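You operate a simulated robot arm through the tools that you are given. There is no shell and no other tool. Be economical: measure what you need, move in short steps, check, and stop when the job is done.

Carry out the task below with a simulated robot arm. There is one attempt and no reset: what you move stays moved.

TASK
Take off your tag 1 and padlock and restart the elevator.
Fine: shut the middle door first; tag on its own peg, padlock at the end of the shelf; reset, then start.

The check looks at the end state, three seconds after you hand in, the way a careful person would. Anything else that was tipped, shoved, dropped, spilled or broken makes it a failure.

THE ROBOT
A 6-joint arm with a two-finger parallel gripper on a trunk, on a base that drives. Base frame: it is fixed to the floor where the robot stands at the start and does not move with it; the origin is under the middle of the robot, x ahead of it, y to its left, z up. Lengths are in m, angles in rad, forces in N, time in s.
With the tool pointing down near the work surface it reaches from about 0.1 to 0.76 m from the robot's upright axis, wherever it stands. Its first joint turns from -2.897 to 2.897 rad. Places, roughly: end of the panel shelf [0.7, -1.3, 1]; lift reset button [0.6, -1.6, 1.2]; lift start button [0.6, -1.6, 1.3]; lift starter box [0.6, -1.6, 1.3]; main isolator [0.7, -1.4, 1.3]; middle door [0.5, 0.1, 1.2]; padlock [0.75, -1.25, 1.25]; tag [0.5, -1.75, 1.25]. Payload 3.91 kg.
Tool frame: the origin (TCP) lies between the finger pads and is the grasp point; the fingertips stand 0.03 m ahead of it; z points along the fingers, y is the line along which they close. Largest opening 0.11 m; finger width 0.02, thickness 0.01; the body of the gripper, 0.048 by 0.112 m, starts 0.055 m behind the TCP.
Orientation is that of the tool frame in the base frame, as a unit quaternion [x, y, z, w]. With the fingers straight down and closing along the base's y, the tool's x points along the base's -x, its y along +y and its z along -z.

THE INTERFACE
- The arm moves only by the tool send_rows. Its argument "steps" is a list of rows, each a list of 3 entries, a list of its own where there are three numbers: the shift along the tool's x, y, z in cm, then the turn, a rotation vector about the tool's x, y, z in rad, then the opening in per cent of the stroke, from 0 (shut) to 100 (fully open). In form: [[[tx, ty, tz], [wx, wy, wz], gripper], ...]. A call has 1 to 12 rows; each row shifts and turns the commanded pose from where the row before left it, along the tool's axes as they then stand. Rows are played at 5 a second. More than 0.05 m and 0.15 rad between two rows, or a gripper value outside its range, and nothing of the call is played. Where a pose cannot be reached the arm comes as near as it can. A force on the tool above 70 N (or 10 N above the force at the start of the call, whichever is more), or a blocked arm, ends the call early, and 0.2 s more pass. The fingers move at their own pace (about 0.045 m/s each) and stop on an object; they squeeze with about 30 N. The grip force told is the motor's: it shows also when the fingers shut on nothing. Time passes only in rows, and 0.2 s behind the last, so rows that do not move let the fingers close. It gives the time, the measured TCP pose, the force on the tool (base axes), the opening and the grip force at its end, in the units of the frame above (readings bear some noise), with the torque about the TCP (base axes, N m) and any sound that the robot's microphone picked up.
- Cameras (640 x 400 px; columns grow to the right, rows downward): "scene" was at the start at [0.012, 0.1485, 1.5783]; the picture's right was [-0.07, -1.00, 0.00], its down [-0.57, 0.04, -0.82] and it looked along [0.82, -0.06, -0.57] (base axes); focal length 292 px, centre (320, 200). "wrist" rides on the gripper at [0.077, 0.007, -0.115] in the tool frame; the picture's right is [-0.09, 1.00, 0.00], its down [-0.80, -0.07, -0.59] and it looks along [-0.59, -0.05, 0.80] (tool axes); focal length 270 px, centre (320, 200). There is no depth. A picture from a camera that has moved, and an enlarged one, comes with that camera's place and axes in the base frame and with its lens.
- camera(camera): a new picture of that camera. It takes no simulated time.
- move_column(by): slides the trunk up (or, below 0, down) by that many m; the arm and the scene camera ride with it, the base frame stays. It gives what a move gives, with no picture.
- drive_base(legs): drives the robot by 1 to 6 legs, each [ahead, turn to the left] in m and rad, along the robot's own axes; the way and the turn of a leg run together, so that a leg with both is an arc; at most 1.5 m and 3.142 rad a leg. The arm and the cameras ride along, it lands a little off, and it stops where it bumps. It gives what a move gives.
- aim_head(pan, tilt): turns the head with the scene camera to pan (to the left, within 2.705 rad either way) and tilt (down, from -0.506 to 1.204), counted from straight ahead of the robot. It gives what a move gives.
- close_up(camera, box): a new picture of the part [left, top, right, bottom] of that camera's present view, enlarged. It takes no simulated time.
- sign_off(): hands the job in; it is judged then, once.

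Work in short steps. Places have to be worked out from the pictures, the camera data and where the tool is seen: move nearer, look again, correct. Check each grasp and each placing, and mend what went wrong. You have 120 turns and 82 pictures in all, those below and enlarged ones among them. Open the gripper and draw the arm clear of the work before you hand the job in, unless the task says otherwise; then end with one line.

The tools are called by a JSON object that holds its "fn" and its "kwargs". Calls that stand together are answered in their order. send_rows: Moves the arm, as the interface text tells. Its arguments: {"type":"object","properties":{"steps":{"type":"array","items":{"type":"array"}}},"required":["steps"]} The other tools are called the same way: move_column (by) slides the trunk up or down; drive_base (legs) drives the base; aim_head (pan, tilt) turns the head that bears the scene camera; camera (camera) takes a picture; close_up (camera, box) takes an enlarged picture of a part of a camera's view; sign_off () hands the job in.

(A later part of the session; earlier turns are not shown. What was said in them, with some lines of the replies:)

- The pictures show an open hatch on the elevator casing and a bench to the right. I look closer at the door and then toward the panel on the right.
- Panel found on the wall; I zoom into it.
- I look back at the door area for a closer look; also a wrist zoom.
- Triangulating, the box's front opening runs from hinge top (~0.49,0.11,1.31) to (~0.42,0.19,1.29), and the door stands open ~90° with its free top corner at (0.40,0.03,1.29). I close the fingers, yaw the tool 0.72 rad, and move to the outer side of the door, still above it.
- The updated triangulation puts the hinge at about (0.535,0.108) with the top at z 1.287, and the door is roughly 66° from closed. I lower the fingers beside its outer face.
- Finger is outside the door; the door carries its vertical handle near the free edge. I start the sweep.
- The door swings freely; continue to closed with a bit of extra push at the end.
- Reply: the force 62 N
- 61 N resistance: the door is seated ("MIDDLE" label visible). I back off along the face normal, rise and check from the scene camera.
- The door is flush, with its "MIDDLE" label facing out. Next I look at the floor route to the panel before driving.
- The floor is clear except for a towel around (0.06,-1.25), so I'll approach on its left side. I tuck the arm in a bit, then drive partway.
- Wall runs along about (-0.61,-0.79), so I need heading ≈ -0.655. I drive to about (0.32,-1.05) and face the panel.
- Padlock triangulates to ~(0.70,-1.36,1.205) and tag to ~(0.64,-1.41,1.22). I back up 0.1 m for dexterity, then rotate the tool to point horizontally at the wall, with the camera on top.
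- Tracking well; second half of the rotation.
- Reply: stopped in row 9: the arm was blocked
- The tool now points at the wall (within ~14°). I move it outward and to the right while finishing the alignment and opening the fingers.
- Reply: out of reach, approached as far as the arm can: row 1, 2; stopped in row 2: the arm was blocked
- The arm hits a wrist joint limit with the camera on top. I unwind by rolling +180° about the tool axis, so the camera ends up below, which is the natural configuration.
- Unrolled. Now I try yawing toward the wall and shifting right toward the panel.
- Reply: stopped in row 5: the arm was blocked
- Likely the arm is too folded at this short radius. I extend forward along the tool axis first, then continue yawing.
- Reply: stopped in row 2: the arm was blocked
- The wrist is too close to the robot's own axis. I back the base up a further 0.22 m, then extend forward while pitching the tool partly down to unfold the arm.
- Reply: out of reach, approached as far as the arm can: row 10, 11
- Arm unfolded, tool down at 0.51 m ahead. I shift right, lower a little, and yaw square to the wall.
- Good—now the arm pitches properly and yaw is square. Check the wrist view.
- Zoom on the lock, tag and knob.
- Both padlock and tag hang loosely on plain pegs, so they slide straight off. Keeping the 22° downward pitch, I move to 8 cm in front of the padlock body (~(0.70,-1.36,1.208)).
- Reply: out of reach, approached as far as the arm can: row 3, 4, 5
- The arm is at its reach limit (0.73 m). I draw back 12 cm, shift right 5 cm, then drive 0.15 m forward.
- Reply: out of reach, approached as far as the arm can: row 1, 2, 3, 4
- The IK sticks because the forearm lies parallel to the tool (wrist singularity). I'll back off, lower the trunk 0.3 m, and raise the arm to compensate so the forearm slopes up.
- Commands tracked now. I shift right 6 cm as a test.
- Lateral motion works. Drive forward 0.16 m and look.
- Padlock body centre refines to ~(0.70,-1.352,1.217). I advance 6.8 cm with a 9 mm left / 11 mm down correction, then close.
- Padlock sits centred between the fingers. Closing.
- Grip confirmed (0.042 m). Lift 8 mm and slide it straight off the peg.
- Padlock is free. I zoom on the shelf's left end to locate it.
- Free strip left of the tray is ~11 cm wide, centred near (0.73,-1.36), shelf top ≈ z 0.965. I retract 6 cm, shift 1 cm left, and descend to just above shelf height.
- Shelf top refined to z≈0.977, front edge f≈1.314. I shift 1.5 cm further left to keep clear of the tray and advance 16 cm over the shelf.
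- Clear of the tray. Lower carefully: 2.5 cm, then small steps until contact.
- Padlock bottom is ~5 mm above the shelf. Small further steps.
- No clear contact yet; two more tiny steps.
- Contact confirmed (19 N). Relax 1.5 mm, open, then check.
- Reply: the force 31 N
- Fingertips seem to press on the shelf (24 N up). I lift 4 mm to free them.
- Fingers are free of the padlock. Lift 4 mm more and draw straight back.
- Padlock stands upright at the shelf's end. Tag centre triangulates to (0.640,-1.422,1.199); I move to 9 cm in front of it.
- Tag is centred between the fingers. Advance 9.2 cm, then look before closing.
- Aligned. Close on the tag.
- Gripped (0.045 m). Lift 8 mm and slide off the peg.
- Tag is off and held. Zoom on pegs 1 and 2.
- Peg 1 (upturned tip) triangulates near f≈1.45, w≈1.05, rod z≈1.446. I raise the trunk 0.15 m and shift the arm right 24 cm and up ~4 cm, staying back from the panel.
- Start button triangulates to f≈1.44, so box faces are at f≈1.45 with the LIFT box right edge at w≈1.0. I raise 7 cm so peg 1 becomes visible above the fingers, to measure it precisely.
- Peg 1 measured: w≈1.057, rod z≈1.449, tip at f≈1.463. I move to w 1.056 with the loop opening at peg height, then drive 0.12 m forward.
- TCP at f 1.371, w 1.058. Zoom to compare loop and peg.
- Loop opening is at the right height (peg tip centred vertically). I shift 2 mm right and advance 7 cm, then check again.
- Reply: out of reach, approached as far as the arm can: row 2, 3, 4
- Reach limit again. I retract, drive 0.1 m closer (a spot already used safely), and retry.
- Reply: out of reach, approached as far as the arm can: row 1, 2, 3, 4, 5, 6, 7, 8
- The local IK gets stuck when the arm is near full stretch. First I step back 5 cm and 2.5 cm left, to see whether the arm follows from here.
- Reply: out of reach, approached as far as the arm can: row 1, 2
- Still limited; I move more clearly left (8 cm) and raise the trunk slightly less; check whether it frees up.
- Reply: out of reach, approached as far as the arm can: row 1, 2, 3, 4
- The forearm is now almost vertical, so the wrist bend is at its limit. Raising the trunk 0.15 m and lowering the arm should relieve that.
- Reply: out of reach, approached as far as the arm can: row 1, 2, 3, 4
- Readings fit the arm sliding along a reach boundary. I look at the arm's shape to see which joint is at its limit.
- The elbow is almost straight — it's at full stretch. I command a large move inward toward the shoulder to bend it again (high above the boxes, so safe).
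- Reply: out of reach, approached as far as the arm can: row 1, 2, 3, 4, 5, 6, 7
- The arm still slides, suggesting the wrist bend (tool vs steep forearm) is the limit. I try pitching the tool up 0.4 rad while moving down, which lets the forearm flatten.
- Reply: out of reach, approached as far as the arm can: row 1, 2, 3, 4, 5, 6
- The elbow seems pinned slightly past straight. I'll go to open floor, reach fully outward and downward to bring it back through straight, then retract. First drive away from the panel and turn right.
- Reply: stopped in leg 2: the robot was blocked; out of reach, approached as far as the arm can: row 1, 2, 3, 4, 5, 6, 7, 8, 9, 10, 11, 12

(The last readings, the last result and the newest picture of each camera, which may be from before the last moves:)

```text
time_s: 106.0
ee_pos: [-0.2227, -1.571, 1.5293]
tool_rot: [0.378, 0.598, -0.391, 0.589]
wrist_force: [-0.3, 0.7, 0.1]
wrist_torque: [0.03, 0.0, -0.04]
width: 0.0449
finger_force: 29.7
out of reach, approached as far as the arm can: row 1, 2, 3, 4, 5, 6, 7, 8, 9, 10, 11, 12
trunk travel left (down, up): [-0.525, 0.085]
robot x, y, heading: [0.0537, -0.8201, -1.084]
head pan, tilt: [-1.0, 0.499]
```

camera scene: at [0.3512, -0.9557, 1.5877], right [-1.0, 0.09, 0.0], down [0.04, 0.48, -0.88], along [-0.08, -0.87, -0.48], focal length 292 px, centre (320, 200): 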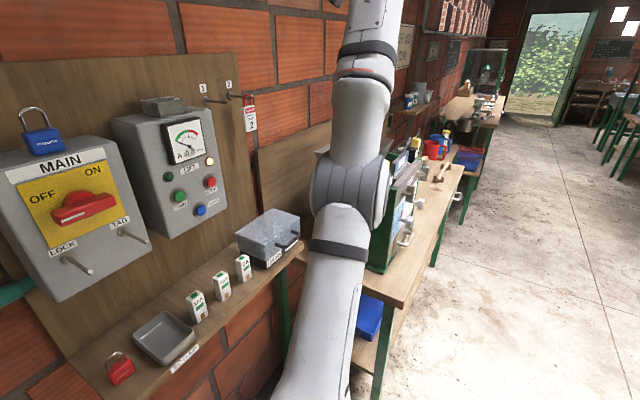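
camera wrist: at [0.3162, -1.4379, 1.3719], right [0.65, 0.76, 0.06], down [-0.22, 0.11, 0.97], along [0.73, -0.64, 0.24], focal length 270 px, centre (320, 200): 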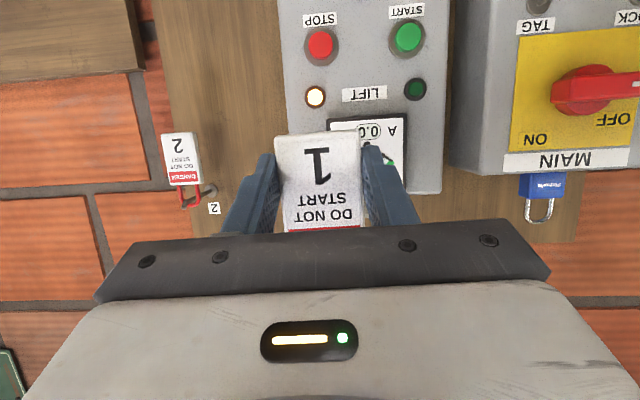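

The turn was blocked at heading -1.08; I'll check that with a picture. The arm went outward to r≈0.80. Now swing the target downward.

{"fn": "camera", "kwargs": {"camera": "scene"}}

{"fn": "send_rows", "kwargs": {"steps": [[[5, 0, 0], [0, 0, 0], 20], [[5, 0, 0], [0, 0, 0], 20], [[5, 0, 0], [0, 0, 0], 20], [[5, 0, 0], [0, 0, 0], 20], [[5, 0, 0], [0, 0, 0], 20], [[5, 0, 0], [0, 0, 0], 20]]}}

```text
18 pictures are left
camera scene: at [0.1071, -0.7613, 1.5877], right [-0.87, 0.49, 0.0], down [0.23, 0.42, -0.88], along [-0.43, -0.77, -0.48], focal length 292 px, centre (320, 200)
```

scene: 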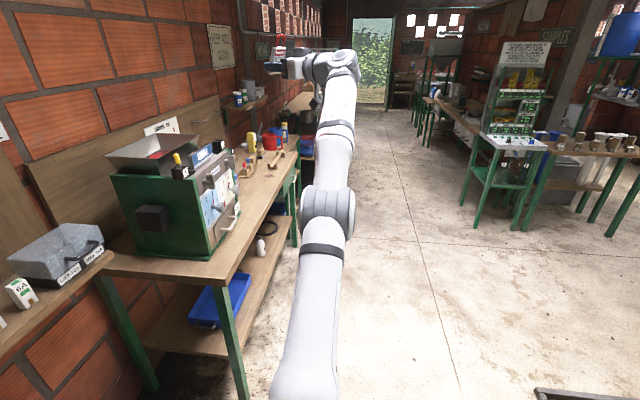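

```text
time_s: 107.4
ee_pos: [-0.2919, -1.656, 1.2729]
tool_rot: [0.378, 0.598, -0.39, 0.589]
wrist_force: [0.5, -0.7, -0.4]
wrist_torque: [0.0, -0.01, 0.03]
width: 0.0447
finger_force: 29.8
out of reach, approached as far as the arm can: row 1, 2, 3, 4, 5, 6
trunk travel left (down, up): [-0.525, 0.085]
robot x, y, heading: [0.0519, -0.8191, -1.083]
head pan, tilt: [-1.0, 0.499]
```

Arm is straight out in free space. Now command inward so the elbow bends normally.

{"fn": "send_rows", "kwargs": {"steps": [[[0, 3.7, -3.3], [0, 0, 0], 20], [[0, 3.7, -3.3], [0, 0, 0], 20], [[0, 3.7, -3.3], [0, 0, 0], 20], [[0, 3.7, -3.3], [0, 0, 0], 20], [[0, 3.7, -3.3], [0, 0, 0], 20], [[0, 3.7, -3.3], [0, 0, 0], 20], [[0, 3.7, -3.3], [0, 0, 0], 20], [[0, 3.7, -3.3], [0, 0, 0], 20], [[0, 3.7, -3.3], [0, 0, 0], 20], [[0, 0, 0], [0, 0, 0], 20]]}}

{"fn": "camera", "kwargs": {"camera": "scene"}}

```text
time_s: 109.6
ee_pos: [-0.3613, -1.5513, 1.3705]
tool_rot: [0.378, 0.599, -0.39, 0.589]
wrist_force: [-0.5, 0.6, -0.7]
wrist_torque: [-0.01, 0.04, 0.01]
width: 0.0447
finger_force: 29.8
out of reach, approached as far as the arm can: row 1, 2, 3, 4, 5, 6, 7, 8, 9
trunk travel left (down, up): [-0.525, 0.085]
robot x, y, heading: [0.0539, -0.8201, -1.084]
head pan, tilt: [-1.0, 0.499]
```

```text
17 pictures are left
camera scene: at [0.1064, -0.7618, 1.5877], right [-0.87, 0.49, 0.0], down [0.23, 0.42, -0.88], along [-0.43, -0.77, -0.48], focal length 292 px, centre (320, 200)
```

scene: 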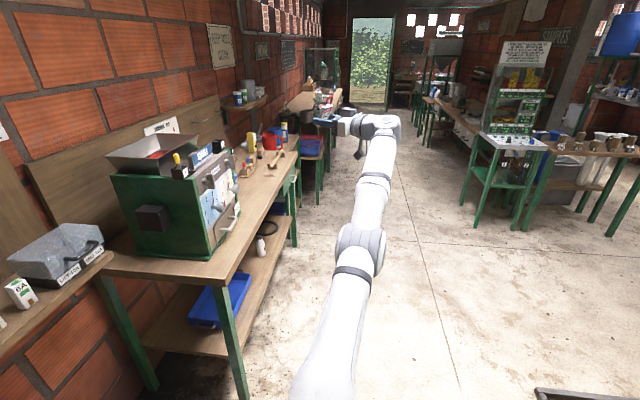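

Stationary rows aren't flagged, so each row starts from the reached pose; big inward steps likely demand too large an elbow jump near straight. I try very small inward steps.

{"fn": "send_rows", "kwargs": {"steps": [[[0.03, 0.12, -0.09], [0, 0, 0], 20], [[0.03, 0.12, -0.09], [0, 0, 0], 20], [[0.03, 0.12, -0.09], [0, 0, 0], 20], [[0.03, 0.16, -0.12], [0, 0, 0], 20], [[0.03, 0.16, -0.12], [0, 0, 0], 20], [[0.05, 0.24, -0.18], [0, 0, 0], 20], [[0.05, 0.24, -0.18], [0, 0, 0], 20], [[0.1, 0.4, -0.3], [0, 0, 0], 20], [[0.1, 0.4, -0.3], [0, 0, 0], 20], [[0.2, 0.8, -0.6], [0, 0, 0], 20], [[0.2, 0.8, -0.6], [0, 0, 0], 20]]}}

```text
time_s: 112.0
ee_pos: [-0.367, -1.5427, 1.3772]
tool_rot: [0.378, 0.599, -0.39, 0.589]
wrist_force: [-0.5, 0.2, -0.5]
wrist_torque: [-0.01, -0.02, 0.02]
width: 0.0452
finger_force: 29.8
out of reach, approached as far as the arm can: row 3, 5, 7, 8, 9, 10, 11
trunk travel left (down, up): [-0.525, 0.085]
robot x, y, heading: [0.0557, -0.8177, -1.079]
head pan, tilt: [-1.0, 0.499]
```

Still pinned. I try straightening (outward) then an upward tangential kick with inward motion.

{"fn": "send_rows", "kwargs": {"steps": [[[-2.26, -4.33, 1.16], [0, 0, 0], 20], [[-2.26, -4.33, 1.16], [0, 0, 0], 20], [[-2.26, -4.33, 1.16], [0, 0, 0], 20], [[-4.45, 2.18, -0.6], [0, 0, 0], 20], [[-4.45, 2.18, -0.6], [0, 0, 0], 20], [[-3.1, 3.7, -1.0], [0, 0, 0], 20], [[-3.1, 3.7, -1.0], [0, 0, 0], 20], [[0.9, 1.73, -0.46], [0, 0, 0], 20], [[0.9, 1.73, -0.46], [0, 0, 0], 20]]}}

```text
refused: row 1 steps farther than a row can; nothing moved
```

Slightly over the row limit; scale down.

{"fn": "send_rows", "kwargs": {"steps": [[[-2.1, -4.1, 1.1], [0, 0, 0], 20], [[-2.1, -4.1, 1.1], [0, 0, 0], 20], [[-2.1, -4.1, 1.1], [0, 0, 0], 20], [[-4.2, 2.0, -0.55], [0, 0, 0], 20], [[-4.2, 2.0, -0.55], [0, 0, 0], 20], [[-3.1, 3.6, -1.0], [0, 0, 0], 20], [[-3.1, 3.6, -1.0], [0, 0, 0], 20], [[0.9, 1.73, -0.46], [0, 0, 0], 20], [[0.9, 1.73, -0.46], [0, 0, 0], 20]]}}

```text
time_s: 114.0
ee_pos: [-0.2975, -1.4878, 1.5418]
tool_rot: [0.379, 0.598, -0.39, 0.589]
wrist_force: [0.3, 0.0, 0.0]
wrist_torque: [-0.04, 0.0, -0.02]
width: 0.0446
finger_force: 29.4
out of reach, approached as far as the arm can: row 1, 2, 3, 6, 7, 8, 9
trunk travel left (down, up): [-0.525, 0.085]
robot x, y, heading: [0.0548, -0.8179, -1.083]
head pan, tilt: [-1.0, 0.499]
```

Up-kick didn't release it. Now the same with a downward kick.

{"fn": "send_rows", "kwargs": {"steps": [[[-2.9, -3.3, 1.5], [0, 0, 0], 20], [[-2.9, -3.3, 1.5], [0, 0, 0], 20], [[3.8, -2.45, 1.14], [0, 0, 0], 20], [[3.8, -2.2, 1.0], [0, 0, 0], 20], [[4.05, -1.19, 0.57], [0, 0, 0], 20], [[4.05, -1.19, 0.57], [0, 0, 0], 20], [[1.25, 1.43, -0.64], [0, 0, 0], 20], [[1.25, 1.43, -0.64], [0, 0, 0], 20], [[1.25, 1.43, -0.64], [0, 0, 0], 20]]}}

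```text
time_s: 116.0
ee_pos: [-0.3172, -1.5138, 1.349]
tool_rot: [0.378, 0.598, -0.391, 0.589]
wrist_force: [-0.4, 0.4, -0.7]
wrist_torque: [0.0, 0.0, 0.02]
width: 0.0451
finger_force: 30.1
out of reach, approached as far as the arm can: row 1, 2, 3
trunk travel left (down, up): [-0.525, 0.085]
robot x, y, heading: [0.0557, -0.8196, -1.086]
head pan, tilt: [-1.0, 0.499]
```

Released — rows 4–9 tracked. I bend in a bit more, and check the floor/towel, since the base turn was blocked there.

{"fn": "send_rows", "kwargs": {"steps": [[[0, 3, -2.4], [0, 0, 0], 20], [[0, 3, -2.4], [0, 0, 0], 20], [[0, 3, -2.4], [0, 0, 0], 20], [[0, 3, -2.4], [0, 0, 0], 20], [[0, 0, 0], [0, 0, 0], 20]]}}

{"fn": "aim_head", "kwargs": {"pan": 0.1, "tilt": 1.0}}

{"fn": "camera", "kwargs": {"camera": "scene"}}

```text
time_s: 117.2
ee_pos: [-0.2489, -1.3774, 1.3477]
tool_rot: [0.378, 0.598, -0.39, 0.589]
wrist_force: [-0.4, 0.1, -0.7]
wrist_torque: [0.0, 0.03, -0.01]
width: 0.0447
finger_force: 30.1
trunk travel left (down, up): [-0.525, 0.085]
robot x, y, heading: [0.0562, -0.8168, -1.082]
head pan, tilt: [-1.0, 0.499]
```

```text
time_s: 118.5
ee_pos: [-0.2497, -1.3775, 1.3485]
tool_rot: [0.379, 0.598, -0.391, 0.588]
wrist_force: [0.1, -0.2, 0.1]
wrist_torque: [-0.03, 0.04, 0.02]
width: 0.0448
finger_force: 29.8
trunk travel left (down, up): [-0.525, 0.085]
robot x, y, heading: [0.0557, -0.8175, -1.078]
head pan, tilt: [0.099, 1.0]
```

```text
16 pictures are left
camera scene: at [0.1896, -0.7405, 1.5467], right [-0.83, -0.55, 0.0], down [-0.47, 0.7, -0.54], along [0.3, -0.45, -0.84], focal length 292 px, centre (320, 200)
```

scene: 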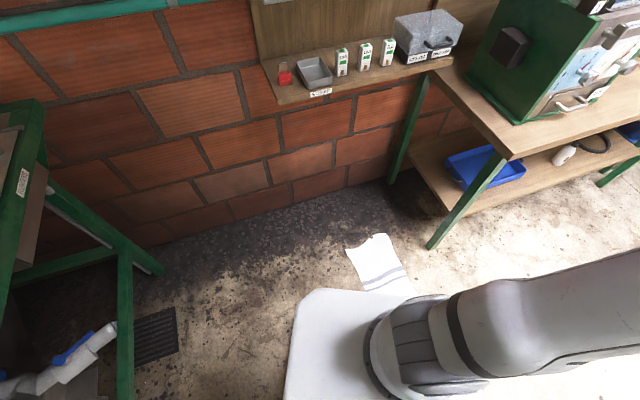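

The towel is flat, unmoved, and the base already overlaps it harmlessly, so I can stand more to the right. First bring the arm in front of the robot and restore the 22° pitch.

{"fn": "send_rows", "kwargs": {"steps": [[[0, 3.9, 1.1], [0, 0.044, 0], 20], [[0, 3.9, 1.1], [0, 0.044, 0], 20], [[0, 3.9, 1.1], [0, 0.044, 0], 20], [[0, 3.9, 1.1], [0, 0.044, 0], 20], [[0, 3.9, 1.1], [0, 0.044, 0], 20], [[0, 3.9, 1.1], [0, 0.044, 0], 20], [[0, 3.9, 1.1], [0, 0.044, 0], 20], [[0, 3.9, 1.1], [0, 0.044, 0], 20], [[0, 3.9, 1.1], [0, 0.044, 0], 20], [[0, 0, 0], [0, 0, 0], 20]]}}

```text
time_s: 120.7
ee_pos: [0.1129, -1.3201, 1.3242]
tool_rot: [0.449, 0.702, -0.308, 0.459]
wrist_force: [0.1, 0.2, 0.0]
wrist_torque: [0.03, 0.0, 0.0]
width: 0.0449
finger_force: 30.6
trunk travel left (down, up): [-0.525, 0.085]
robot x, y, heading: [0.0538, -0.82, -1.085]
head pan, tilt: [0.099, 1.0]
```

Raise the trunk fully and drive to the better standing spot (f≈0.80, w≈0.73), then face the wall.

{"fn": "move_column", "kwargs": {"by": 0.08}}

{"fn": "drive_base", "kwargs": {"legs": [[0.28, 0], [0, 0.42]]}}

{"fn": "aim_head", "kwargs": {"pan": -0.45, "tilt": 0.2}}

{"fn": "camera", "kwargs": {"camera": "scene"}}

```text
time_s: 121.9
ee_pos: [0.1126, -1.3206, 1.4053]
tool_rot: [0.449, 0.702, -0.308, 0.459]
wrist_force: [0.3, 0.4, -0.3]
wrist_torque: [0.01, 0.04, 0.0]
width: 0.0448
finger_force: 30.1
trunk travel left (down, up): [-0.605, 0.005]
robot x, y, heading: [0.0548, -0.8178, -1.084]
head pan, tilt: [0.099, 1.0]
```

```text
time_s: 125.0
ee_pos: [0.4415, -1.5004, 1.4057]
tool_rot: [0.292, 0.78, -0.205, 0.514]
wrist_force: [0.0, -0.2, -0.4]
wrist_torque: [0.04, -0.02, 0.05]
width: 0.0448
finger_force: 29.7
trunk travel left (down, up): [-0.605, 0.005]
robot x, y, heading: [0.1873, -1.0683, -0.673]
head pan, tilt: [0.099, 1.0]
```

```text
time_s: 126.2
ee_pos: [0.4373, -1.5065, 1.4046]
tool_rot: [0.294, 0.779, -0.203, 0.514]
wrist_force: [0.3, 0.3, -0.6]
wrist_torque: [0.0, 0.01, -0.01]
width: 0.0446
finger_force: 30.0
trunk travel left (down, up): [-0.605, 0.005]
robot x, y, heading: [0.1876, -1.0642, -0.676]
head pan, tilt: [-0.45, 0.201]
```

```text
15 pictures are left
camera scene: at [0.2682, -0.9736, 1.6959], right [-0.9, -0.43, 0.01], down [-0.09, 0.17, -0.98], along [0.42, -0.88, -0.2], focal length 292 px, centre (320, 200)
```

scene: 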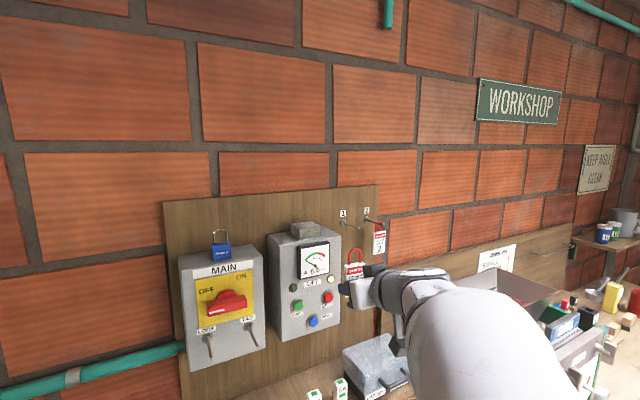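

Yaw is 4.5° off; I correct it and move to in front of peg 1 (f 1.37, w 1.056, z 1.397).

{"fn": "send_rows", "kwargs": {"steps": [[[0, 0, 0], [-0.0727, -0.001, -0.0305], 20], [[-0.58, -2.68, 1.91], [0, 0, 0], 20], [[-0.58, -2.68, 1.91], [0, 0, 0], 20], [[-0.58, -2.68, 1.91], [0, 0, 0], 20], [[-0.58, -2.68, 1.91], [0, 0, 0], 20], [[-0.58, -2.68, 1.91], [0, 0, 0], 20], [[0, 0, 0], [0, 0, 0], 20]]}}

{"fn": "close_up", "kwargs": {"camera": "scene", "box": [320, 190, 420, 260]}}

```text
time_s: 127.8
ee_pos: [0.4336, -1.6715, 1.3966]
tool_rot: [0.262, 0.79, -0.183, 0.523]
wrist_force: [-0.4, 0.1, -0.2]
wrist_torque: [0.02, 0.01, -0.01]
width: 0.0447
finger_force: 30.3
trunk travel left (down, up): [-0.605, 0.005]
robot x, y, heading: [0.1848, -1.0634, -0.673]
head pan, tilt: [-0.45, 0.201]
```

```text
5.71 times, centred on (370, 225) of scene
camera zoom: at [0.2679, -0.9728, 1.696], right [-0.9, -0.43, 0.01], down [-0.09, 0.17, -0.98], along [0.42, -0.88, -0.2], focal length 1666 px, centre (34, 57)
```

zoom: 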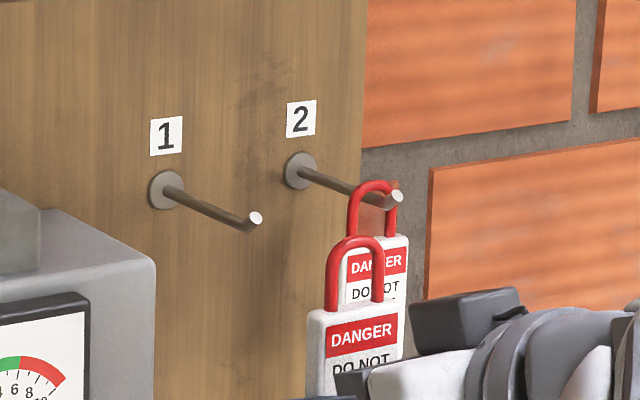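

Alignment looks excellent: the peg's line passes through the loop's centre. Advance 11 cm to thread it.

{"fn": "send_rows", "kwargs": {"steps": [[[-0.614, 0, 1.477], [0, 0, 0], 20], [[-0.614, 0, 1.477], [0, 0, 0], 20], [[-0.614, 0, 1.477], [0, 0, 0], 20], [[-0.614, 0, 1.477], [0, 0, 0], 20], [[-0.614, 0, 1.477], [0, 0, 0], 20], [[-0.614, 0, 1.477], [0, 0, 0], 20], [[-0.614, 0, 1.477], [0, 0, 0], 20], [[0, 0, 0], [0, 0, 0], 20]]}}

{"fn": "close_up", "kwargs": {"camera": "scene", "box": [320, 190, 420, 260]}}

```text
time_s: 129.6
ee_pos: [0.5235, -1.7412, 1.3974]
tool_rot: [0.263, 0.79, -0.183, 0.523]
wrist_force: [1.0, 0.5, 1.6]
wrist_torque: [0.01, -0.01, -0.04]
width: 0.045
finger_force: 30.5
trunk travel left (down, up): [-0.605, 0.005]
robot x, y, heading: [0.1836, -1.0653, -0.672]
head pan, tilt: [-0.45, 0.201]
```

```text
5.71 times, centred on (370, 225) of scene
camera zoom: at [0.268, -0.9734, 1.696], right [-0.9, -0.43, 0.01], down [-0.09, 0.17, -0.98], along [0.42, -0.88, -0.2], focal length 1666 px, centre (34, 57)
```

zoom: 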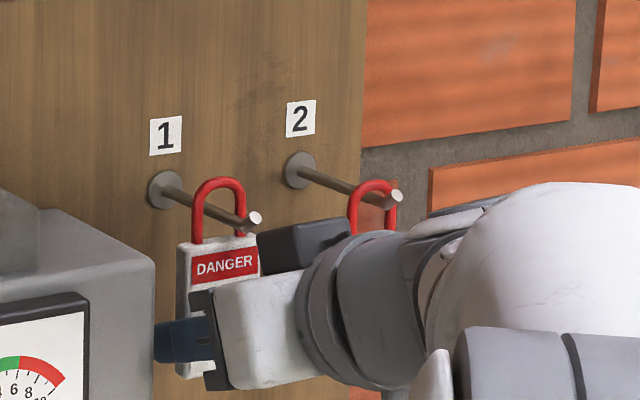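

Threaded: the rod passes through the loop. Lower 1.4 cm so the loop rests on the peg.

{"fn": "send_rows", "kwargs": {"steps": [[[0.46, 0, 0.19], [0, 0, 0], 20], [[0.46, 0, 0.19], [0, 0, 0], 20], [[0.37, 0, 0.15], [0, 0, 0], 20], [[0, 0, 0], [0, 0, 0], 20]]}}

```text
time_s: 130.6
ee_pos: [0.5217, -1.7404, 1.3833]
tool_rot: [0.264, 0.789, -0.184, 0.523]
wrist_force: [-1.6, -5.3, 9.8]
wrist_torque: [0.24, -0.26, -0.07]
width: 0.045
finger_force: 30.3
trunk travel left (down, up): [-0.605, 0.005]
robot x, y, heading: [0.1859, -1.0627, -0.667]
head pan, tilt: [-0.45, 0.201]
```

10 N up: it rests on the peg. Ease 1.5 mm and open the fingers slightly.

{"fn": "send_rows", "kwargs": {"steps": [[[-0.14, 0, -0.06], [0, 0, 0], 20], [[0, 0, 0], [0, 0, 0], 52], [[0, 0, 0], [0, 0, 0], 52], [[0, 0, 0], [0, 0, 0], 52]]}}

{"fn": "close_up", "kwargs": {"camera": "scene", "box": [320, 190, 420, 260]}}

```text
time_s: 131.6
ee_pos: [0.5227, -1.7406, 1.3828]
tool_rot: [0.263, 0.791, -0.182, 0.522]
wrist_force: [-0.5, 0.5, 0.5]
wrist_torque: [-0.02, 0.02, -0.02]
width: 0.0572
finger_force: 0.1
trunk travel left (down, up): [-0.605, 0.005]
robot x, y, heading: [0.1877, -1.0607, -0.673]
head pan, tilt: [-0.45, 0.201]
```

```text
5.71 times, centred on (370, 225) of scene
camera zoom: at [0.2681, -0.9736, 1.696], right [-0.9, -0.43, 0.01], down [-0.09, 0.17, -0.98], along [0.42, -0.88, -0.2], focal length 1666 px, centre (34, 57)
```

zoom: 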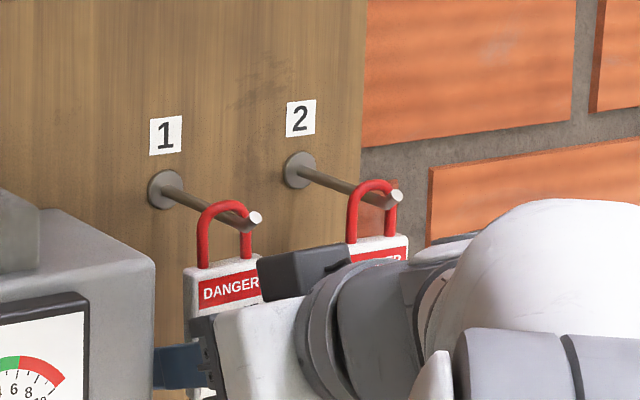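

Tag 1 hangs on peg 1. Withdraw straight back 14 cm.

{"fn": "send_rows", "kwargs": {"steps": [[[0.77, 0, -1.85], [0, 0, 0], 52], [[0.77, 0, -1.85], [0, 0, 0], 52], [[0.77, 0, -1.85], [0, 0, 0], 52], [[0.77, 0, -1.85], [0, 0, 0], 52], [[0.77, 0, -1.85], [0, 0, 0], 52], [[1.5, 0, -3.7], [0, 0, 0], 52], [[0, 0, 0], [0, 0, 0], 52]]}}

{"fn": "camera", "kwargs": {"camera": "wrist"}}

```text
time_s: 133.2
ee_pos: [0.4107, -1.6568, 1.3829]
tool_rot: [0.263, 0.79, -0.183, 0.522]
wrist_force: [1.4, -0.5, 0.0]
wrist_torque: [-0.01, 0.01, 0.03]
width: 0.0571
finger_force: 0.1
trunk travel left (down, up): [-0.605, 0.005]
robot x, y, heading: [0.1884, -1.0625, -0.675]
head pan, tilt: [-0.45, 0.201]
```

```text
11 pictures are left
camera wrist: at [0.3069, -1.5688, 1.3581], right [0.63, 0.77, 0.07], down [-0.22, 0.1, 0.97], along [0.74, -0.63, 0.23], focal length 270 px, centre (320, 200)
```

wrist: 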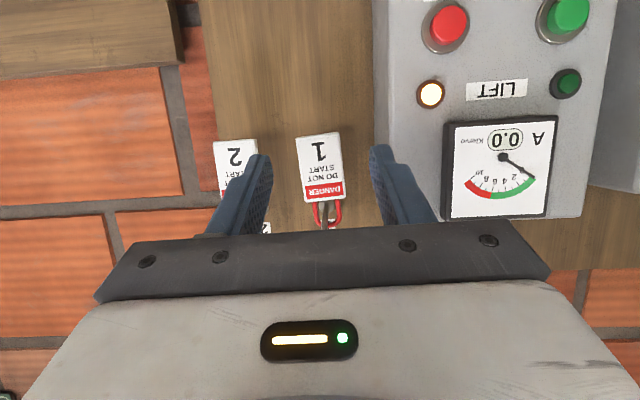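

Tag 1 is on its own peg next to tag 2. Next the isolator knob: bar centre ≈ f 1.418, w 0.687, z 1.347. I move the arm left in front of MAIN while levelling the tool.

{"fn": "send_rows", "kwargs": {"steps": [[[0.3, 3.37, -0.4], [0, -0.0355, 0], 40], [[0.3, 3.37, -0.4], [0, -0.0355, 0], 40], [[0.3, 3.37, -0.4], [0, -0.0355, 0], 40], [[0.3, 3.37, -0.4], [0, -0.0355, 0], 40], [[0.3, 3.37, -0.4], [0, -0.0355, 0], 40], [[0.3, 3.37, -0.4], [0, -0.0355, 0], 40], [[0.3, 3.37, -0.4], [0, -0.0355, 0], 40], [[0.3, 3.37, -0.4], [0, -0.0355, 0], 40], [[0.3, 3.37, -0.4], [0, -0.0355, 0], 40], [[0.3, 3.37, -0.4], [0, -0.0355, 0], 40], [[0.3, 3.37, -0.4], [0, -0.0355, 0], 40]]}}

```text
time_s: 135.6
ee_pos: [0.6026, -1.3326, 1.3604]
tool_rot: [0.223, 0.675, -0.23, 0.665]
wrist_force: [-0.7, -0.4, -0.5]
wrist_torque: [-0.01, 0.0, -0.01]
width: 0.044
finger_force: 0.0
out of reach, approached as far as the arm can: row 11
trunk travel left (down, up): [-0.605, 0.005]
robot x, y, heading: [0.1875, -1.0673, -0.676]
head pan, tilt: [-0.45, 0.201]
```

Near the forearm-parallel singularity again; lower the trunk 0.25 m in two steps while raising the arm.

{"fn": "move_column", "kwargs": {"by": -0.13}}

{"fn": "send_rows", "kwargs": {"steps": [[[-3.2, 0, 0], [0, 0, 0], 40], [[-3.2, 0, 0], [0, 0, 0], 40], [[-3.2, 0, 0], [0, 0, 0], 40], [[-3.2, 0, 0], [0, 0, 0], 40]]}}

{"fn": "move_column", "kwargs": {"by": -0.12}}

{"fn": "send_rows", "kwargs": {"steps": [[[-3, 0, 0], [0, 0, 0], 40], [[-3, 0, 0], [0, 0, 0], 40], [[-3, 0, 0], [0, 0, 0], 40], [[-2.5, 0, 0], [0, 0, 0], 40], [[0, 0, 0], [0, 0, 0], 40]]}}

```text
time_s: 137.2
ee_pos: [0.6026, -1.3328, 1.2315]
tool_rot: [0.223, 0.675, -0.23, 0.665]
wrist_force: [-0.2, -0.5, 0.1]
wrist_torque: [0.01, 0.02, -0.01]
width: 0.0439
finger_force: 0.1
trunk travel left (down, up): [-0.475, 0.135]
robot x, y, heading: [0.1869, -1.0625, -0.671]
head pan, tilt: [-0.45, 0.201]
```

```text
time_s: 138.2
ee_pos: [0.6066, -1.3316, 1.3603]
tool_rot: [0.223, 0.675, -0.231, 0.664]
wrist_force: [0.2, 0.1, 0.3]
wrist_torque: [0.01, -0.04, -0.01]
width: 0.044
finger_force: 0.0
trunk travel left (down, up): [-0.475, 0.135]
robot x, y, heading: [0.1873, -1.065, -0.669]
head pan, tilt: [-0.45, 0.201]
```

```text
time_s: 139.7
ee_pos: [0.605, -1.3317, 1.2394]
tool_rot: [0.224, 0.675, -0.232, 0.664]
wrist_force: [0.3, 0.2, 0.3]
wrist_torque: [-0.02, -0.02, 0.0]
width: 0.0437
finger_force: 0.2
trunk travel left (down, up): [-0.355, 0.255]
robot x, y, heading: [0.1846, -1.0659, -0.674]
head pan, tilt: [-0.45, 0.201]
```

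```text
time_s: 140.9
ee_pos: [0.6074, -1.3341, 1.3531]
tool_rot: [0.223, 0.674, -0.23, 0.666]
wrist_force: [0.9, 0.1, -0.1]
wrist_torque: [0.01, 0.02, 0.01]
width: 0.0441
finger_force: 0.2
trunk travel left (down, up): [-0.355, 0.255]
robot x, y, heading: [0.1842, -1.0642, -0.667]
head pan, tilt: [-0.45, 0.201]
```

Tracking well, tool level and square. Now roll −90° so the fingers close vertically on the bar.

{"fn": "send_rows", "kwargs": {"steps": [[[0, 0, 0], [0, 0, -0.1428], 45], [[0, 0, 0], [0, 0, -0.1428], 45], [[0, 0, 0], [0, 0, -0.1428], 45], [[0, 0, 0], [0, 0, -0.1428], 45], [[0, 0, 0], [0, 0, -0.1428], 45], [[0, 0, 0], [0, 0, -0.1428], 45], [[0, 0, 0], [0, 0, -0.1428], 45], [[0, 0, 0], [0, 0, -0.1428], 45], [[0, 0, 0], [0, 0, -0.1428], 45], [[0, 0, 0], [0, 0, -0.1428], 45], [[0, 0, 0], [0, 0, -0.1428], 45]]}}

{"fn": "camera", "kwargs": {"camera": "wrist"}}

```text
time_s: 143.3
ee_pos: [0.6099, -1.3369, 1.3402]
tool_rot: [0.319, -0.633, 0.635, -0.307]
wrist_force: [-0.8, 0.2, -0.3]
wrist_torque: [0.0, -0.01, -0.02]
width: 0.0492
finger_force: 0.2
out of reach, approached as far as the arm can: row 10, 11
trunk travel left (down, up): [-0.355, 0.255]
robot x, y, heading: [0.1826, -1.0644, -0.669]
head pan, tilt: [-0.45, 0.201]
```

```text
10 pictures are left
camera wrist: at [0.4721, -1.3287, 1.3359], right [0.04, 0.06, -1.0], down [0.01, 1.0, 0.06], along [1.0, -0.02, 0.04], focal length 270 px, centre (320, 200)
```

wrist: 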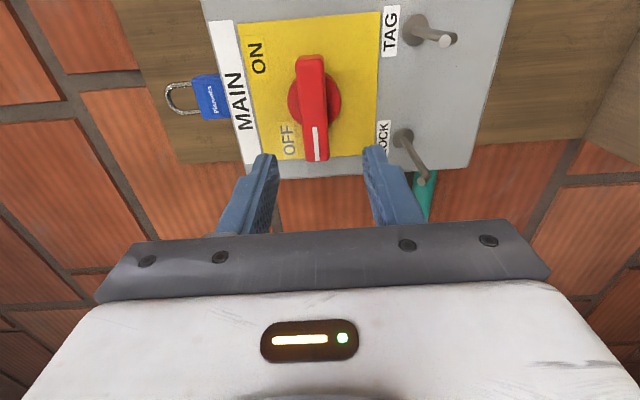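

In this view: bar horizontal with its mark at OFF; ON is the mark at 12 o'clock (90° clockwise). I centre the tool on the knob and advance.

{"fn": "send_rows", "kwargs": {"steps": [[[0.6, -0.6, 2], [0, 0, 0], 45], [[0, 0, 2.5], [0, 0, 0], 45], [[0, 0, 2.5], [0, 0, 0], 45], [[0, 0, 2], [0, 0, 0], 45], [[0, 0, 0], [0, 0, 0], 45]]}}

{"fn": "camera", "kwargs": {"camera": "wrist"}}

```text
time_s: 144.5
ee_pos: [0.6804, -1.3966, 1.3454]
tool_rot: [-0.319, 0.635, -0.633, 0.307]
wrist_force: [-0.3, 1.0, 0.5]
wrist_torque: [0.02, -0.05, -0.02]
width: 0.0497
finger_force: 0.1
trunk travel left (down, up): [-0.355, 0.255]
robot x, y, heading: [0.1856, -1.067, -0.673]
head pan, tilt: [-0.45, 0.201]
```

```text
9 pictures are left
camera wrist: at [0.5421, -1.3883, 1.3429], right [0.04, 0.07, -1.0], down [0.02, 1.0, 0.07], along [1.0, -0.02, 0.04], focal length 270 px, centre (320, 200)
```

wrist: 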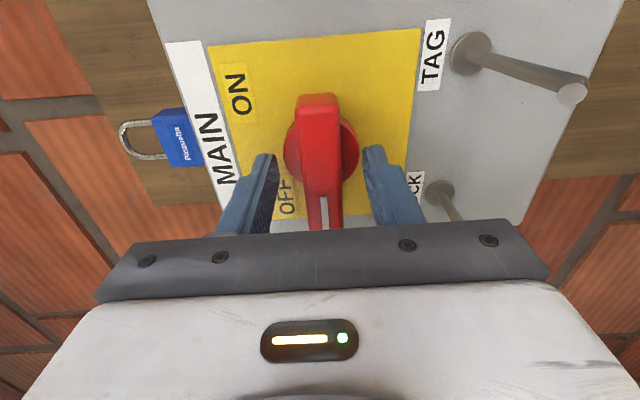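

Knob axis at w≈0.685 — we're centred; tips need ~1.2 cm more. Advance and close on the bar.

{"fn": "send_rows", "kwargs": {"steps": [[[-0.2, 0, 0.7], [0, 0, 0], 45], [[0, 0, 0.5], [0, 0, 0], 45], [[0, 0, 0], [0, 0, 0], 5], [[0, 0, 0], [0, 0, 0], 5], [[0, 0, 0], [0, 0, 0], 5], [[0, 0, 0], [0, 0, 0], 5]]}}

```text
time_s: 145.9
ee_pos: [0.6899, -1.4015, 1.3452]
tool_rot: [-0.32, 0.635, -0.632, 0.307]
wrist_force: [-3.1, 2.8, -3.6]
wrist_torque: [0.03, 0.03, 0.11]
width: 0.0467
finger_force: 44.6
trunk travel left (down, up): [-0.355, 0.255]
robot x, y, heading: [0.1865, -1.0678, -0.671]
head pan, tilt: [-0.45, 0.201]
```

It closed on the 4.7 cm hub rather than the bar. Open, back off 1 cm, and close on the bar only.

{"fn": "send_rows", "kwargs": {"steps": [[[0, 0, 0], [0, 0, 0], 50], [[0, 0, 0], [0, 0, 0], 50], [[0, 0, -1.0], [0, 0, 0], 50], [[0, 0, 0], [0, 0, 0], 5], [[0, 0, 0], [0, 0, 0], 5], [[0, 0, 0], [0, 0, 0], 5], [[0, 0, 0], [0, 0, 0], 5], [[0, 0, 0], [0, 0, 0], 5]]}}

{"fn": "camera", "kwargs": {"camera": "wrist"}}

```text
time_s: 147.7
ee_pos: [0.6818, -1.3969, 1.3451]
tool_rot: [-0.319, 0.635, -0.633, 0.307]
wrist_force: [-4.9, 2.8, -11.4]
wrist_torque: [-0.03, -0.99, 0.2]
width: 0.0218
finger_force: 44.8
trunk travel left (down, up): [-0.355, 0.255]
robot x, y, heading: [0.1848, -1.0648, -0.673]
head pan, tilt: [-0.45, 0.201]
```

```text
8 pictures are left
camera wrist: at [0.5442, -1.3881, 1.3421], right [0.04, 0.07, -1.0], down [0.02, 1.0, 0.07], along [1.0, -0.02, 0.03], focal length 270 px, centre (320, 200)
```

wrist: 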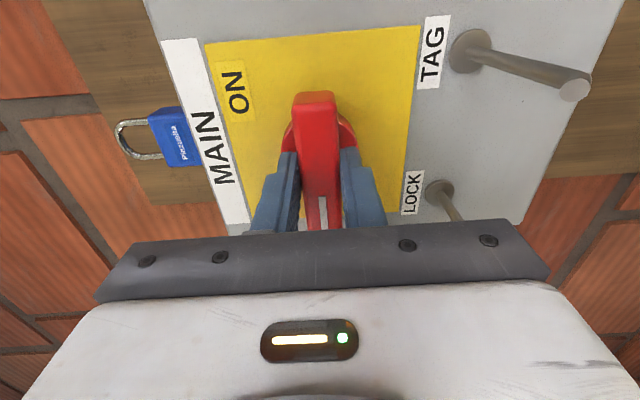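

Bar gripped (2.2 cm). Turn clockwise: first ~45°.

{"fn": "send_rows", "kwargs": {"steps": [[[0, 0.1, 0], [0, 0, 0.05], 5], [[0, 0, 0], [0, 0, 0.12], 5], [[0, 0, 0], [0, 0, 0.12], 5], [[0, 0, 0], [0, 0, 0.12], 5], [[0, 0, 0], [0, 0, 0.12], 5], [[0, 0, 0], [0, 0, 0.12], 5], [[0, 0, 0], [0, 0, 0.12], 5]]}}

```text
time_s: 149.3
ee_pos: [0.6807, -1.3972, 1.3466]
tool_rot: [-0.056, 0.708, -0.47, 0.523]
wrist_force: [6.4, -8.0, 12.5]
wrist_torque: [0.59, 0.84, 0.08]
width: 0.0219
finger_force: 45.0
trunk travel left (down, up): [-0.355, 0.255]
robot x, y, heading: [0.1911, -1.0628, -0.677]
head pan, tilt: [-0.45, 0.201]
```

Turning smoothly with low forces. Continue to 90°.

{"fn": "send_rows", "kwargs": {"steps": [[[0, 0, 0], [0, 0, 0.12], 5], [[0, 0, 0], [0, 0, 0.12], 5], [[0, 0, 0], [0, 0, 0.12], 5], [[0, 0, 0], [0, 0, 0.12], 5], [[0, 0, 0], [0, 0, 0.12], 5], [[0, 0, 0], [0, 0, 0.12], 5], [[0, 0, 0], [0, 0, 0.08], 5], [[0, 0, 0], [0, 0, 0], 5]]}}

{"fn": "camera", "kwargs": {"camera": "wrist"}}

```text
time_s: 151.1
ee_pos: [0.6812, -1.3958, 1.3462]
tool_rot: [0.225, 0.673, -0.23, 0.666]
wrist_force: [7.9, -16.0, 23.1]
wrist_torque: [-0.26, -0.4, 0.84]
width: 0.0221
finger_force: 44.9
trunk travel left (down, up): [-0.355, 0.255]
robot x, y, heading: [0.1864, -1.0657, -0.673]
head pan, tilt: [-0.45, 0.201]
```

```text
7 pictures are left
camera wrist: at [0.593, -1.3226, 1.2715], right [0.61, 0.79, 0.08], down [-0.5, 0.31, 0.81], along [0.61, -0.53, 0.59], focal length 270 px, centre (320, 200)
```

wrist: 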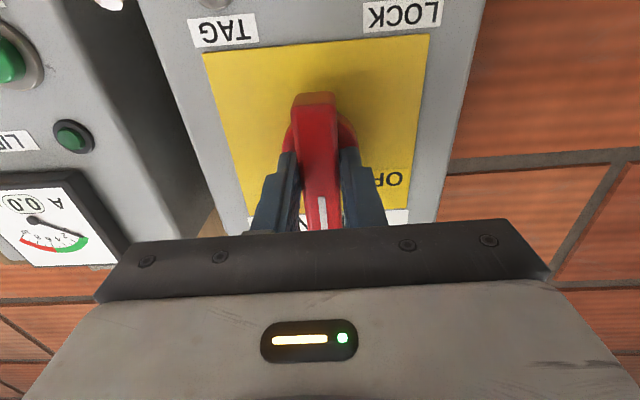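

Bar is vertical with the mark up (ON). Nudge a bit further to feel for the stop.

{"fn": "send_rows", "kwargs": {"steps": [[[0, 0, 0], [0, 0, 0.06], 5], [[0, 0, 0], [0, 0, 0], 5]]}}

{"fn": "send_rows", "kwargs": {"steps": [[[0, 0, 0], [0, 0, 0.06], 5], [[0, 0, 0], [0, 0, 0], 5]]}}

```text
time_s: 151.7
ee_pos: [0.6805, -1.3977, 1.3462]
tool_rot: [0.243, 0.668, -0.21, 0.672]
wrist_force: [5.5, -17.5, 22.3]
wrist_torque: [-1.22, 0.29, 0.73]
width: 0.0225
finger_force: 44.8
trunk travel left (down, up): [-0.355, 0.255]
robot x, y, heading: [0.1872, -1.0632, -0.67]
head pan, tilt: [-0.45, 0.201]
```

```text
time_s: 152.3
ee_pos: [0.6801, -1.3963, 1.3468]
tool_rot: [0.265, 0.66, -0.19, 0.677]
wrist_force: [2.5, -16.3, 18.8]
wrist_torque: [-1.12, 0.47, 0.82]
width: 0.0241
finger_force: 45.2
trunk travel left (down, up): [-0.355, 0.255]
robot x, y, heading: [0.1916, -1.0648, -0.67]
head pan, tilt: [-0.45, 0.201]
```

Opposing torque of ~1.1 N·m and the fingers being forced apart: the stop is at ON. Return the 0.12, release, and back out.

{"fn": "send_rows", "kwargs": {"steps": [[[0, 0, 0], [0, 0, -0.12], 5], [[0, 0, 0], [0, 0, 0], 50], [[0, 0, 0], [0, 0, 0], 50], [[0, 0, -2], [0, 0, 0], 50], [[0, 0, -3], [0, 0, 0], 50], [[0, 0, -4], [0, 0, 0], 50], [[0, 0, 0], [0, 0, 0], 50]]}}

{"fn": "camera", "kwargs": {"camera": "wrist"}}

```text
time_s: 153.9
ee_pos: [0.6079, -1.3417, 1.3437]
tool_rot: [0.223, 0.674, -0.23, 0.665]
wrist_force: [-1.2, 0.3, -0.2]
wrist_torque: [0.01, 0.02, -0.04]
width: 0.0554
finger_force: 0.0
trunk travel left (down, up): [-0.355, 0.255]
robot x, y, heading: [0.1878, -1.0652, -0.667]
head pan, tilt: [-0.45, 0.201]
```

```text
6 pictures are left
camera wrist: at [0.5203, -1.2675, 1.2683], right [0.61, 0.79, 0.07], down [-0.5, 0.31, 0.81], along [0.62, -0.53, 0.59], focal length 270 px, centre (320, 200)
```

wrist: 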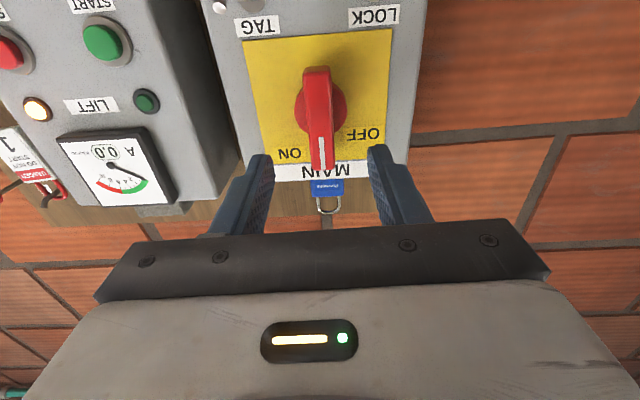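

Isolator is ON. Reset button triangulates to f 1.44, w 0.904, z 1.222; start to w 0.861, z 1.281. I close the fingers and move in front of reset.

{"fn": "send_rows", "kwargs": {"steps": [[[2.03, -3.58, 0.5], [0, 0, 0], 0], [[2.03, -3.58, 0.5], [0, 0, 0], 0], [[2.03, -3.58, 0.5], [0, 0, 0], 0], [[2.03, -3.58, 0.5], [0, 0, 0], 0], [[2.03, -3.58, 0.5], [0, 0, 0], 0], [[2.03, -3.58, 0.5], [0, 0, 0], 0], [[0, 0, 0], [0, 0, 0], 0]]}}

{"fn": "camera", "kwargs": {"camera": "wrist"}}

```text
time_s: 155.5
ee_pos: [0.5136, -1.5114, 1.2454]
tool_rot: [0.223, 0.675, -0.23, 0.665]
wrist_force: [-0.5, 0.1, -0.2]
wrist_torque: [0.02, 0.01, 0.0]
width: 0.0
finger_force: 30.3
out of reach, approached as far as the arm can: row 1, 2
trunk travel left (down, up): [-0.355, 0.255]
robot x, y, heading: [0.1882, -1.0641, -0.669]
head pan, tilt: [-0.45, 0.201]
```

```text
5 pictures are left
camera wrist: at [0.4249, -1.437, 1.171], right [0.61, 0.79, 0.07], down [-0.5, 0.31, 0.81], along [0.62, -0.53, 0.59], focal length 270 px, centre (320, 200)
```

wrist: 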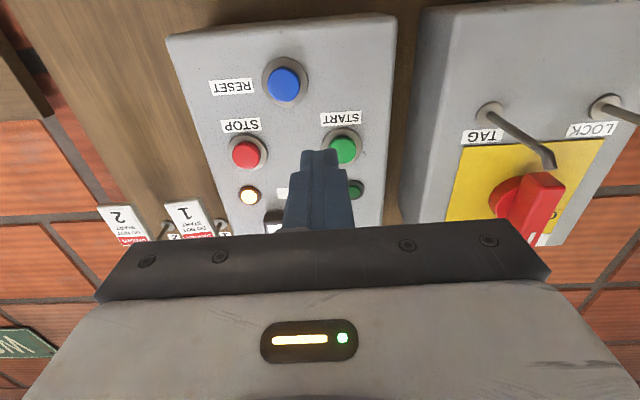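

Reset confirmed at w 0.906, z 1.2215. Align, then advance until nearly touching.

{"fn": "send_rows", "kwargs": {"steps": [[[1.2, -1.25, 0], [0, 0, 0], 0], [[1.2, -1.25, 0], [0, 0, 0], 0], [[0, 0, 2.5], [0, 0, 0], 0], [[0, 0, 2.5], [0, 0, 0], 0], [[0, 0, 2], [0, 0, 0], 0], [[0, 0, 0], [0, 0, 0], 0]]}}

{"fn": "camera", "kwargs": {"camera": "wrist"}}

```text
time_s: 156.9
ee_pos: [0.554, -1.5732, 1.2197]
tool_rot: [0.224, 0.674, -0.231, 0.665]
wrist_force: [-0.2, -0.8, 0.4]
wrist_torque: [0.01, 0.01, 0.01]
width: 0.0
finger_force: 30.2
trunk travel left (down, up): [-0.355, 0.255]
robot x, y, heading: [0.1867, -1.0663, -0.672]
head pan, tilt: [-0.45, 0.201]
```

```text
4 pictures are left
camera wrist: at [0.4659, -1.4986, 1.1458], right [0.61, 0.79, 0.07], down [-0.5, 0.31, 0.81], along [0.62, -0.53, 0.59], focal length 270 px, centre (320, 200)
```

wrist: 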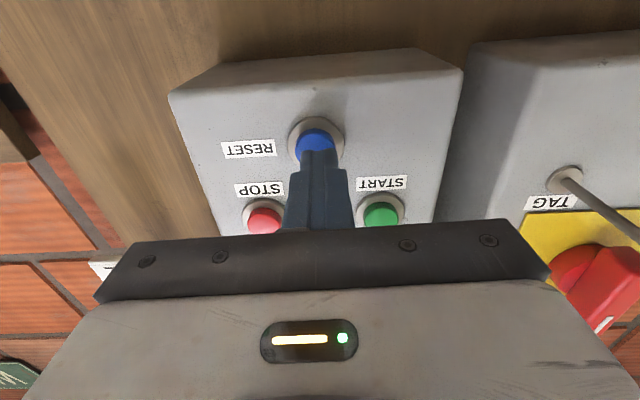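

Fingertips are centred on RESET, just in front of it. Press in small steps.

{"fn": "send_rows", "kwargs": {"steps": [[[0, 0, 0.5], [0, 0, 0], 0], [[0, 0, 0.4], [0, 0, 0], 0], [[0, 0, 0.3], [0, 0, 0], 0]]}}

{"fn": "send_rows", "kwargs": {"steps": [[[0, 0, 0.3], [0, 0, 0], 0], [[0, 0, 0.3], [0, 0, 0], 0]]}}

```text
time_s: 157.7
ee_pos: [0.5636, -1.5802, 1.2202]
tool_rot: [0.224, 0.675, -0.231, 0.665]
wrist_force: [-1.0, 1.1, -0.7]
wrist_torque: [-0.01, 0.03, 0.0]
width: 0.0
finger_force: 29.7
trunk travel left (down, up): [-0.355, 0.255]
robot x, y, heading: [0.1865, -1.0629, -0.672]
head pan, tilt: [-0.45, 0.201]
```

```text
time_s: 158.3
ee_pos: [0.5683, -1.5821, 1.221]
tool_rot: [0.223, 0.675, -0.231, 0.664]
wrist_force: [-10.6, 8.0, -6.1]
wrist_torque: [0.16, 0.15, -0.02]
width: 0.0
finger_force: 29.4
trunk travel left (down, up): [-0.355, 0.255]
robot x, y, heading: [0.1854, -1.0632, -0.674]
head pan, tilt: [-0.45, 0.201]
heard: click
```

Heard the click for reset. Back off 4 cm, move to START (w 0.861, z 1.279), check.

{"fn": "send_rows", "kwargs": {"steps": [[[0, 0, -2], [0, 0, 0], 0], [[0, 0, -2.5], [0, 0, 0], 0], [[-1.95, 1.47, 0], [0, 0, 0], 0], [[-1.95, 1.47, 0], [0, 0, 0], 0], [[-1.95, 1.47, 0], [0, 0, 0], 0], [[0, 0, 1.5], [0, 0, 0], 0], [[0, 0, 0], [0, 0, 0], 0]]}}

{"fn": "camera", "kwargs": {"camera": "wrist"}}

```text
time_s: 159.9
ee_pos: [0.5713, -1.5288, 1.2795]
tool_rot: [0.224, 0.674, -0.23, 0.665]
wrist_force: [-0.1, -0.3, -0.3]
wrist_torque: [-0.01, -0.02, 0.02]
width: 0.0
finger_force: 30.2
trunk travel left (down, up): [-0.355, 0.255]
robot x, y, heading: [0.1849, -1.0639, -0.673]
head pan, tilt: [-0.45, 0.201]
```

```text
3 pictures are left
camera wrist: at [0.485, -1.4553, 1.2035], right [0.61, 0.79, 0.07], down [-0.5, 0.31, 0.81], along [0.62, -0.53, 0.59], focal length 270 px, centre (320, 200)
```

wrist: 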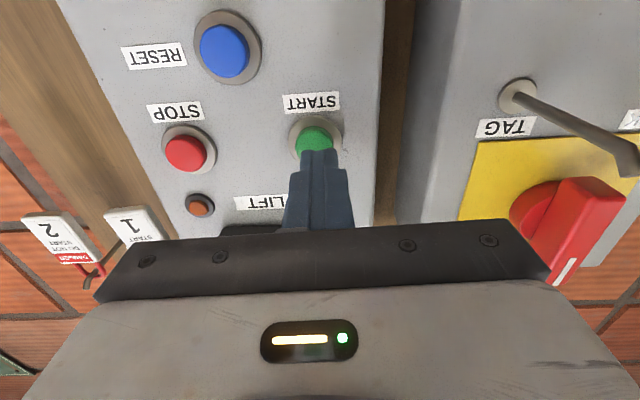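

The fault lamp went out after reset, and the fingers are centred on START. Press.

{"fn": "send_rows", "kwargs": {"steps": [[[0, 0, 1], [0, 0, 0], 0], [[0, 0, 1], [0, 0, 0], 0], [[0, 0, 0.4], [0, 0, 0], 0], [[0, 0, 0.3], [0, 0, 0], 0]]}}

{"fn": "send_rows", "kwargs": {"steps": [[[0, 0, 0.3], [0, 0, 0], 0], [[0, 0, 0.3], [0, 0, 0], 0]]}}

```text
time_s: 160.9
ee_pos: [0.5935, -1.5455, 1.2786]
tool_rot: [0.223, 0.674, -0.231, 0.665]
wrist_force: [-4.9, 4.3, -3.1]
wrist_torque: [0.03, 0.02, -0.01]
width: 0.0
finger_force: 30.1
trunk travel left (down, up): [-0.355, 0.255]
robot x, y, heading: [0.1861, -1.0672, -0.676]
head pan, tilt: [-0.45, 0.201]
heard: click
```

```text
time_s: 161.5
ee_pos: [0.5966, -1.5478, 1.2797]
tool_rot: [0.223, 0.674, -0.23, 0.665]
wrist_force: [-20.8, 17.3, -13.3]
wrist_torque: [0.25, 0.27, 0.02]
width: 0.0002
finger_force: 30.0
trunk travel left (down, up): [-0.355, 0.255]
robot x, y, heading: [0.1869, -1.0639, -0.674]
head pan, tilt: [-0.45, 0.201]
```

Start clicked. Draw back 12 cm, open the gripper, and look at the lamps.

{"fn": "send_rows", "kwargs": {"steps": [[[0, 0, -2.5], [0, 0, 0], 0], [[0, 0, -3], [0, 0, 0], 0], [[0, 0, -3], [0, 0, 0], 50], [[0, 0, -3.5], [0, 0, 0], 50], [[0, 0, 0], [0, 0, 0], 50]]}}

{"fn": "camera", "kwargs": {"camera": "wrist"}}

```text
time_s: 162.7
ee_pos: [0.5034, -1.4785, 1.2812]
tool_rot: [0.223, 0.675, -0.23, 0.665]
wrist_force: [0.1, -0.2, 0.1]
wrist_torque: [-0.01, 0.02, 0.0]
width: 0.0551
finger_force: 0.1
trunk travel left (down, up): [-0.355, 0.255]
robot x, y, heading: [0.1859, -1.0647, -0.674]
head pan, tilt: [-0.45, 0.201]
```

```text
2 pictures are left
camera wrist: at [0.4152, -1.4046, 1.2064], right [0.61, 0.79, 0.07], down [-0.5, 0.31, 0.81], along [0.62, -0.53, 0.59], focal length 270 px, centre (320, 200)
```

wrist: 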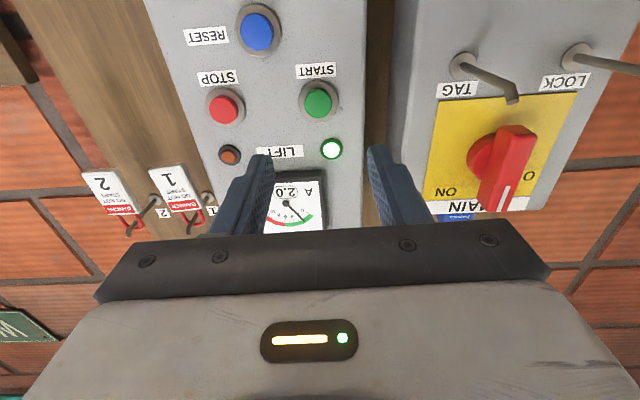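

The green lamp is lit and the ammeter reads 2.0 A, so the elevator is running. I back the robot off and do a last check of padlock and tags.

{"fn": "drive_base", "kwargs": {"legs": [[-0.2, 0]]}}

{"fn": "aim_head", "kwargs": {"pan": -0.05, "tilt": 0.3}}

{"fn": "camera", "kwargs": {"camera": "scene"}}

```text
time_s: 164.3
ee_pos: [0.3454, -1.355, 1.2814]
tool_rot: [0.224, 0.674, -0.232, 0.664]
wrist_force: [-0.3, 0.4, 0.0]
wrist_torque: [0.0, 0.04, 0.06]
width: 0.0551
finger_force: 0.2
trunk travel left (down, up): [-0.355, 0.255]
robot x, y, heading: [0.0299, -0.9402, -0.675]
head pan, tilt: [-0.45, 0.201]
```

```text
time_s: 165.1
ee_pos: [0.3478, -1.3611, 1.2785]
tool_rot: [0.226, 0.676, -0.229, 0.663]
wrist_force: [-0.1, 0.5, 0.3]
wrist_torque: [0.0, -0.03, 0.0]
width: 0.055
finger_force: 0.0
trunk travel left (down, up): [-0.355, 0.255]
robot x, y, heading: [0.0286, -0.9395, -0.674]
head pan, tilt: [-0.051, 0.3]
```

```text
1 pictures are left
camera scene: at [0.1317, -0.8263, 1.4367], right [-0.66, -0.75, 0.01], down [-0.22, 0.19, -0.96], along [0.71, -0.64, -0.29], focal length 292 px, centre (320, 200)
```

scene: 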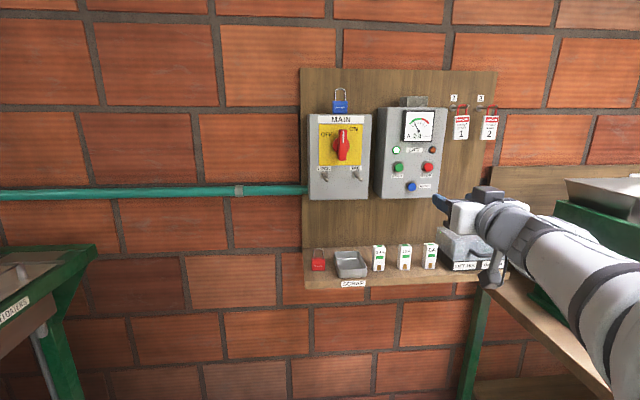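

Everything is in place: padlock at the shelf's left end, tag 1 on peg 1, MAIN ON, lift running, arm clear with the gripper open. Handing in.

{"fn": "sign_off", "kwargs": {}}

```text
The job is handed in.
```

The elevator is running again, with the green lamp lit and 2.0 A on the meter: I shut the middle door, stood the padlock at the end of the shelf, hung tag 1 on its own peg, switched the main isolator to ON, and pressed reset, then start. The base also drove over the towel on the floor; it had not moved when I checked partway through.
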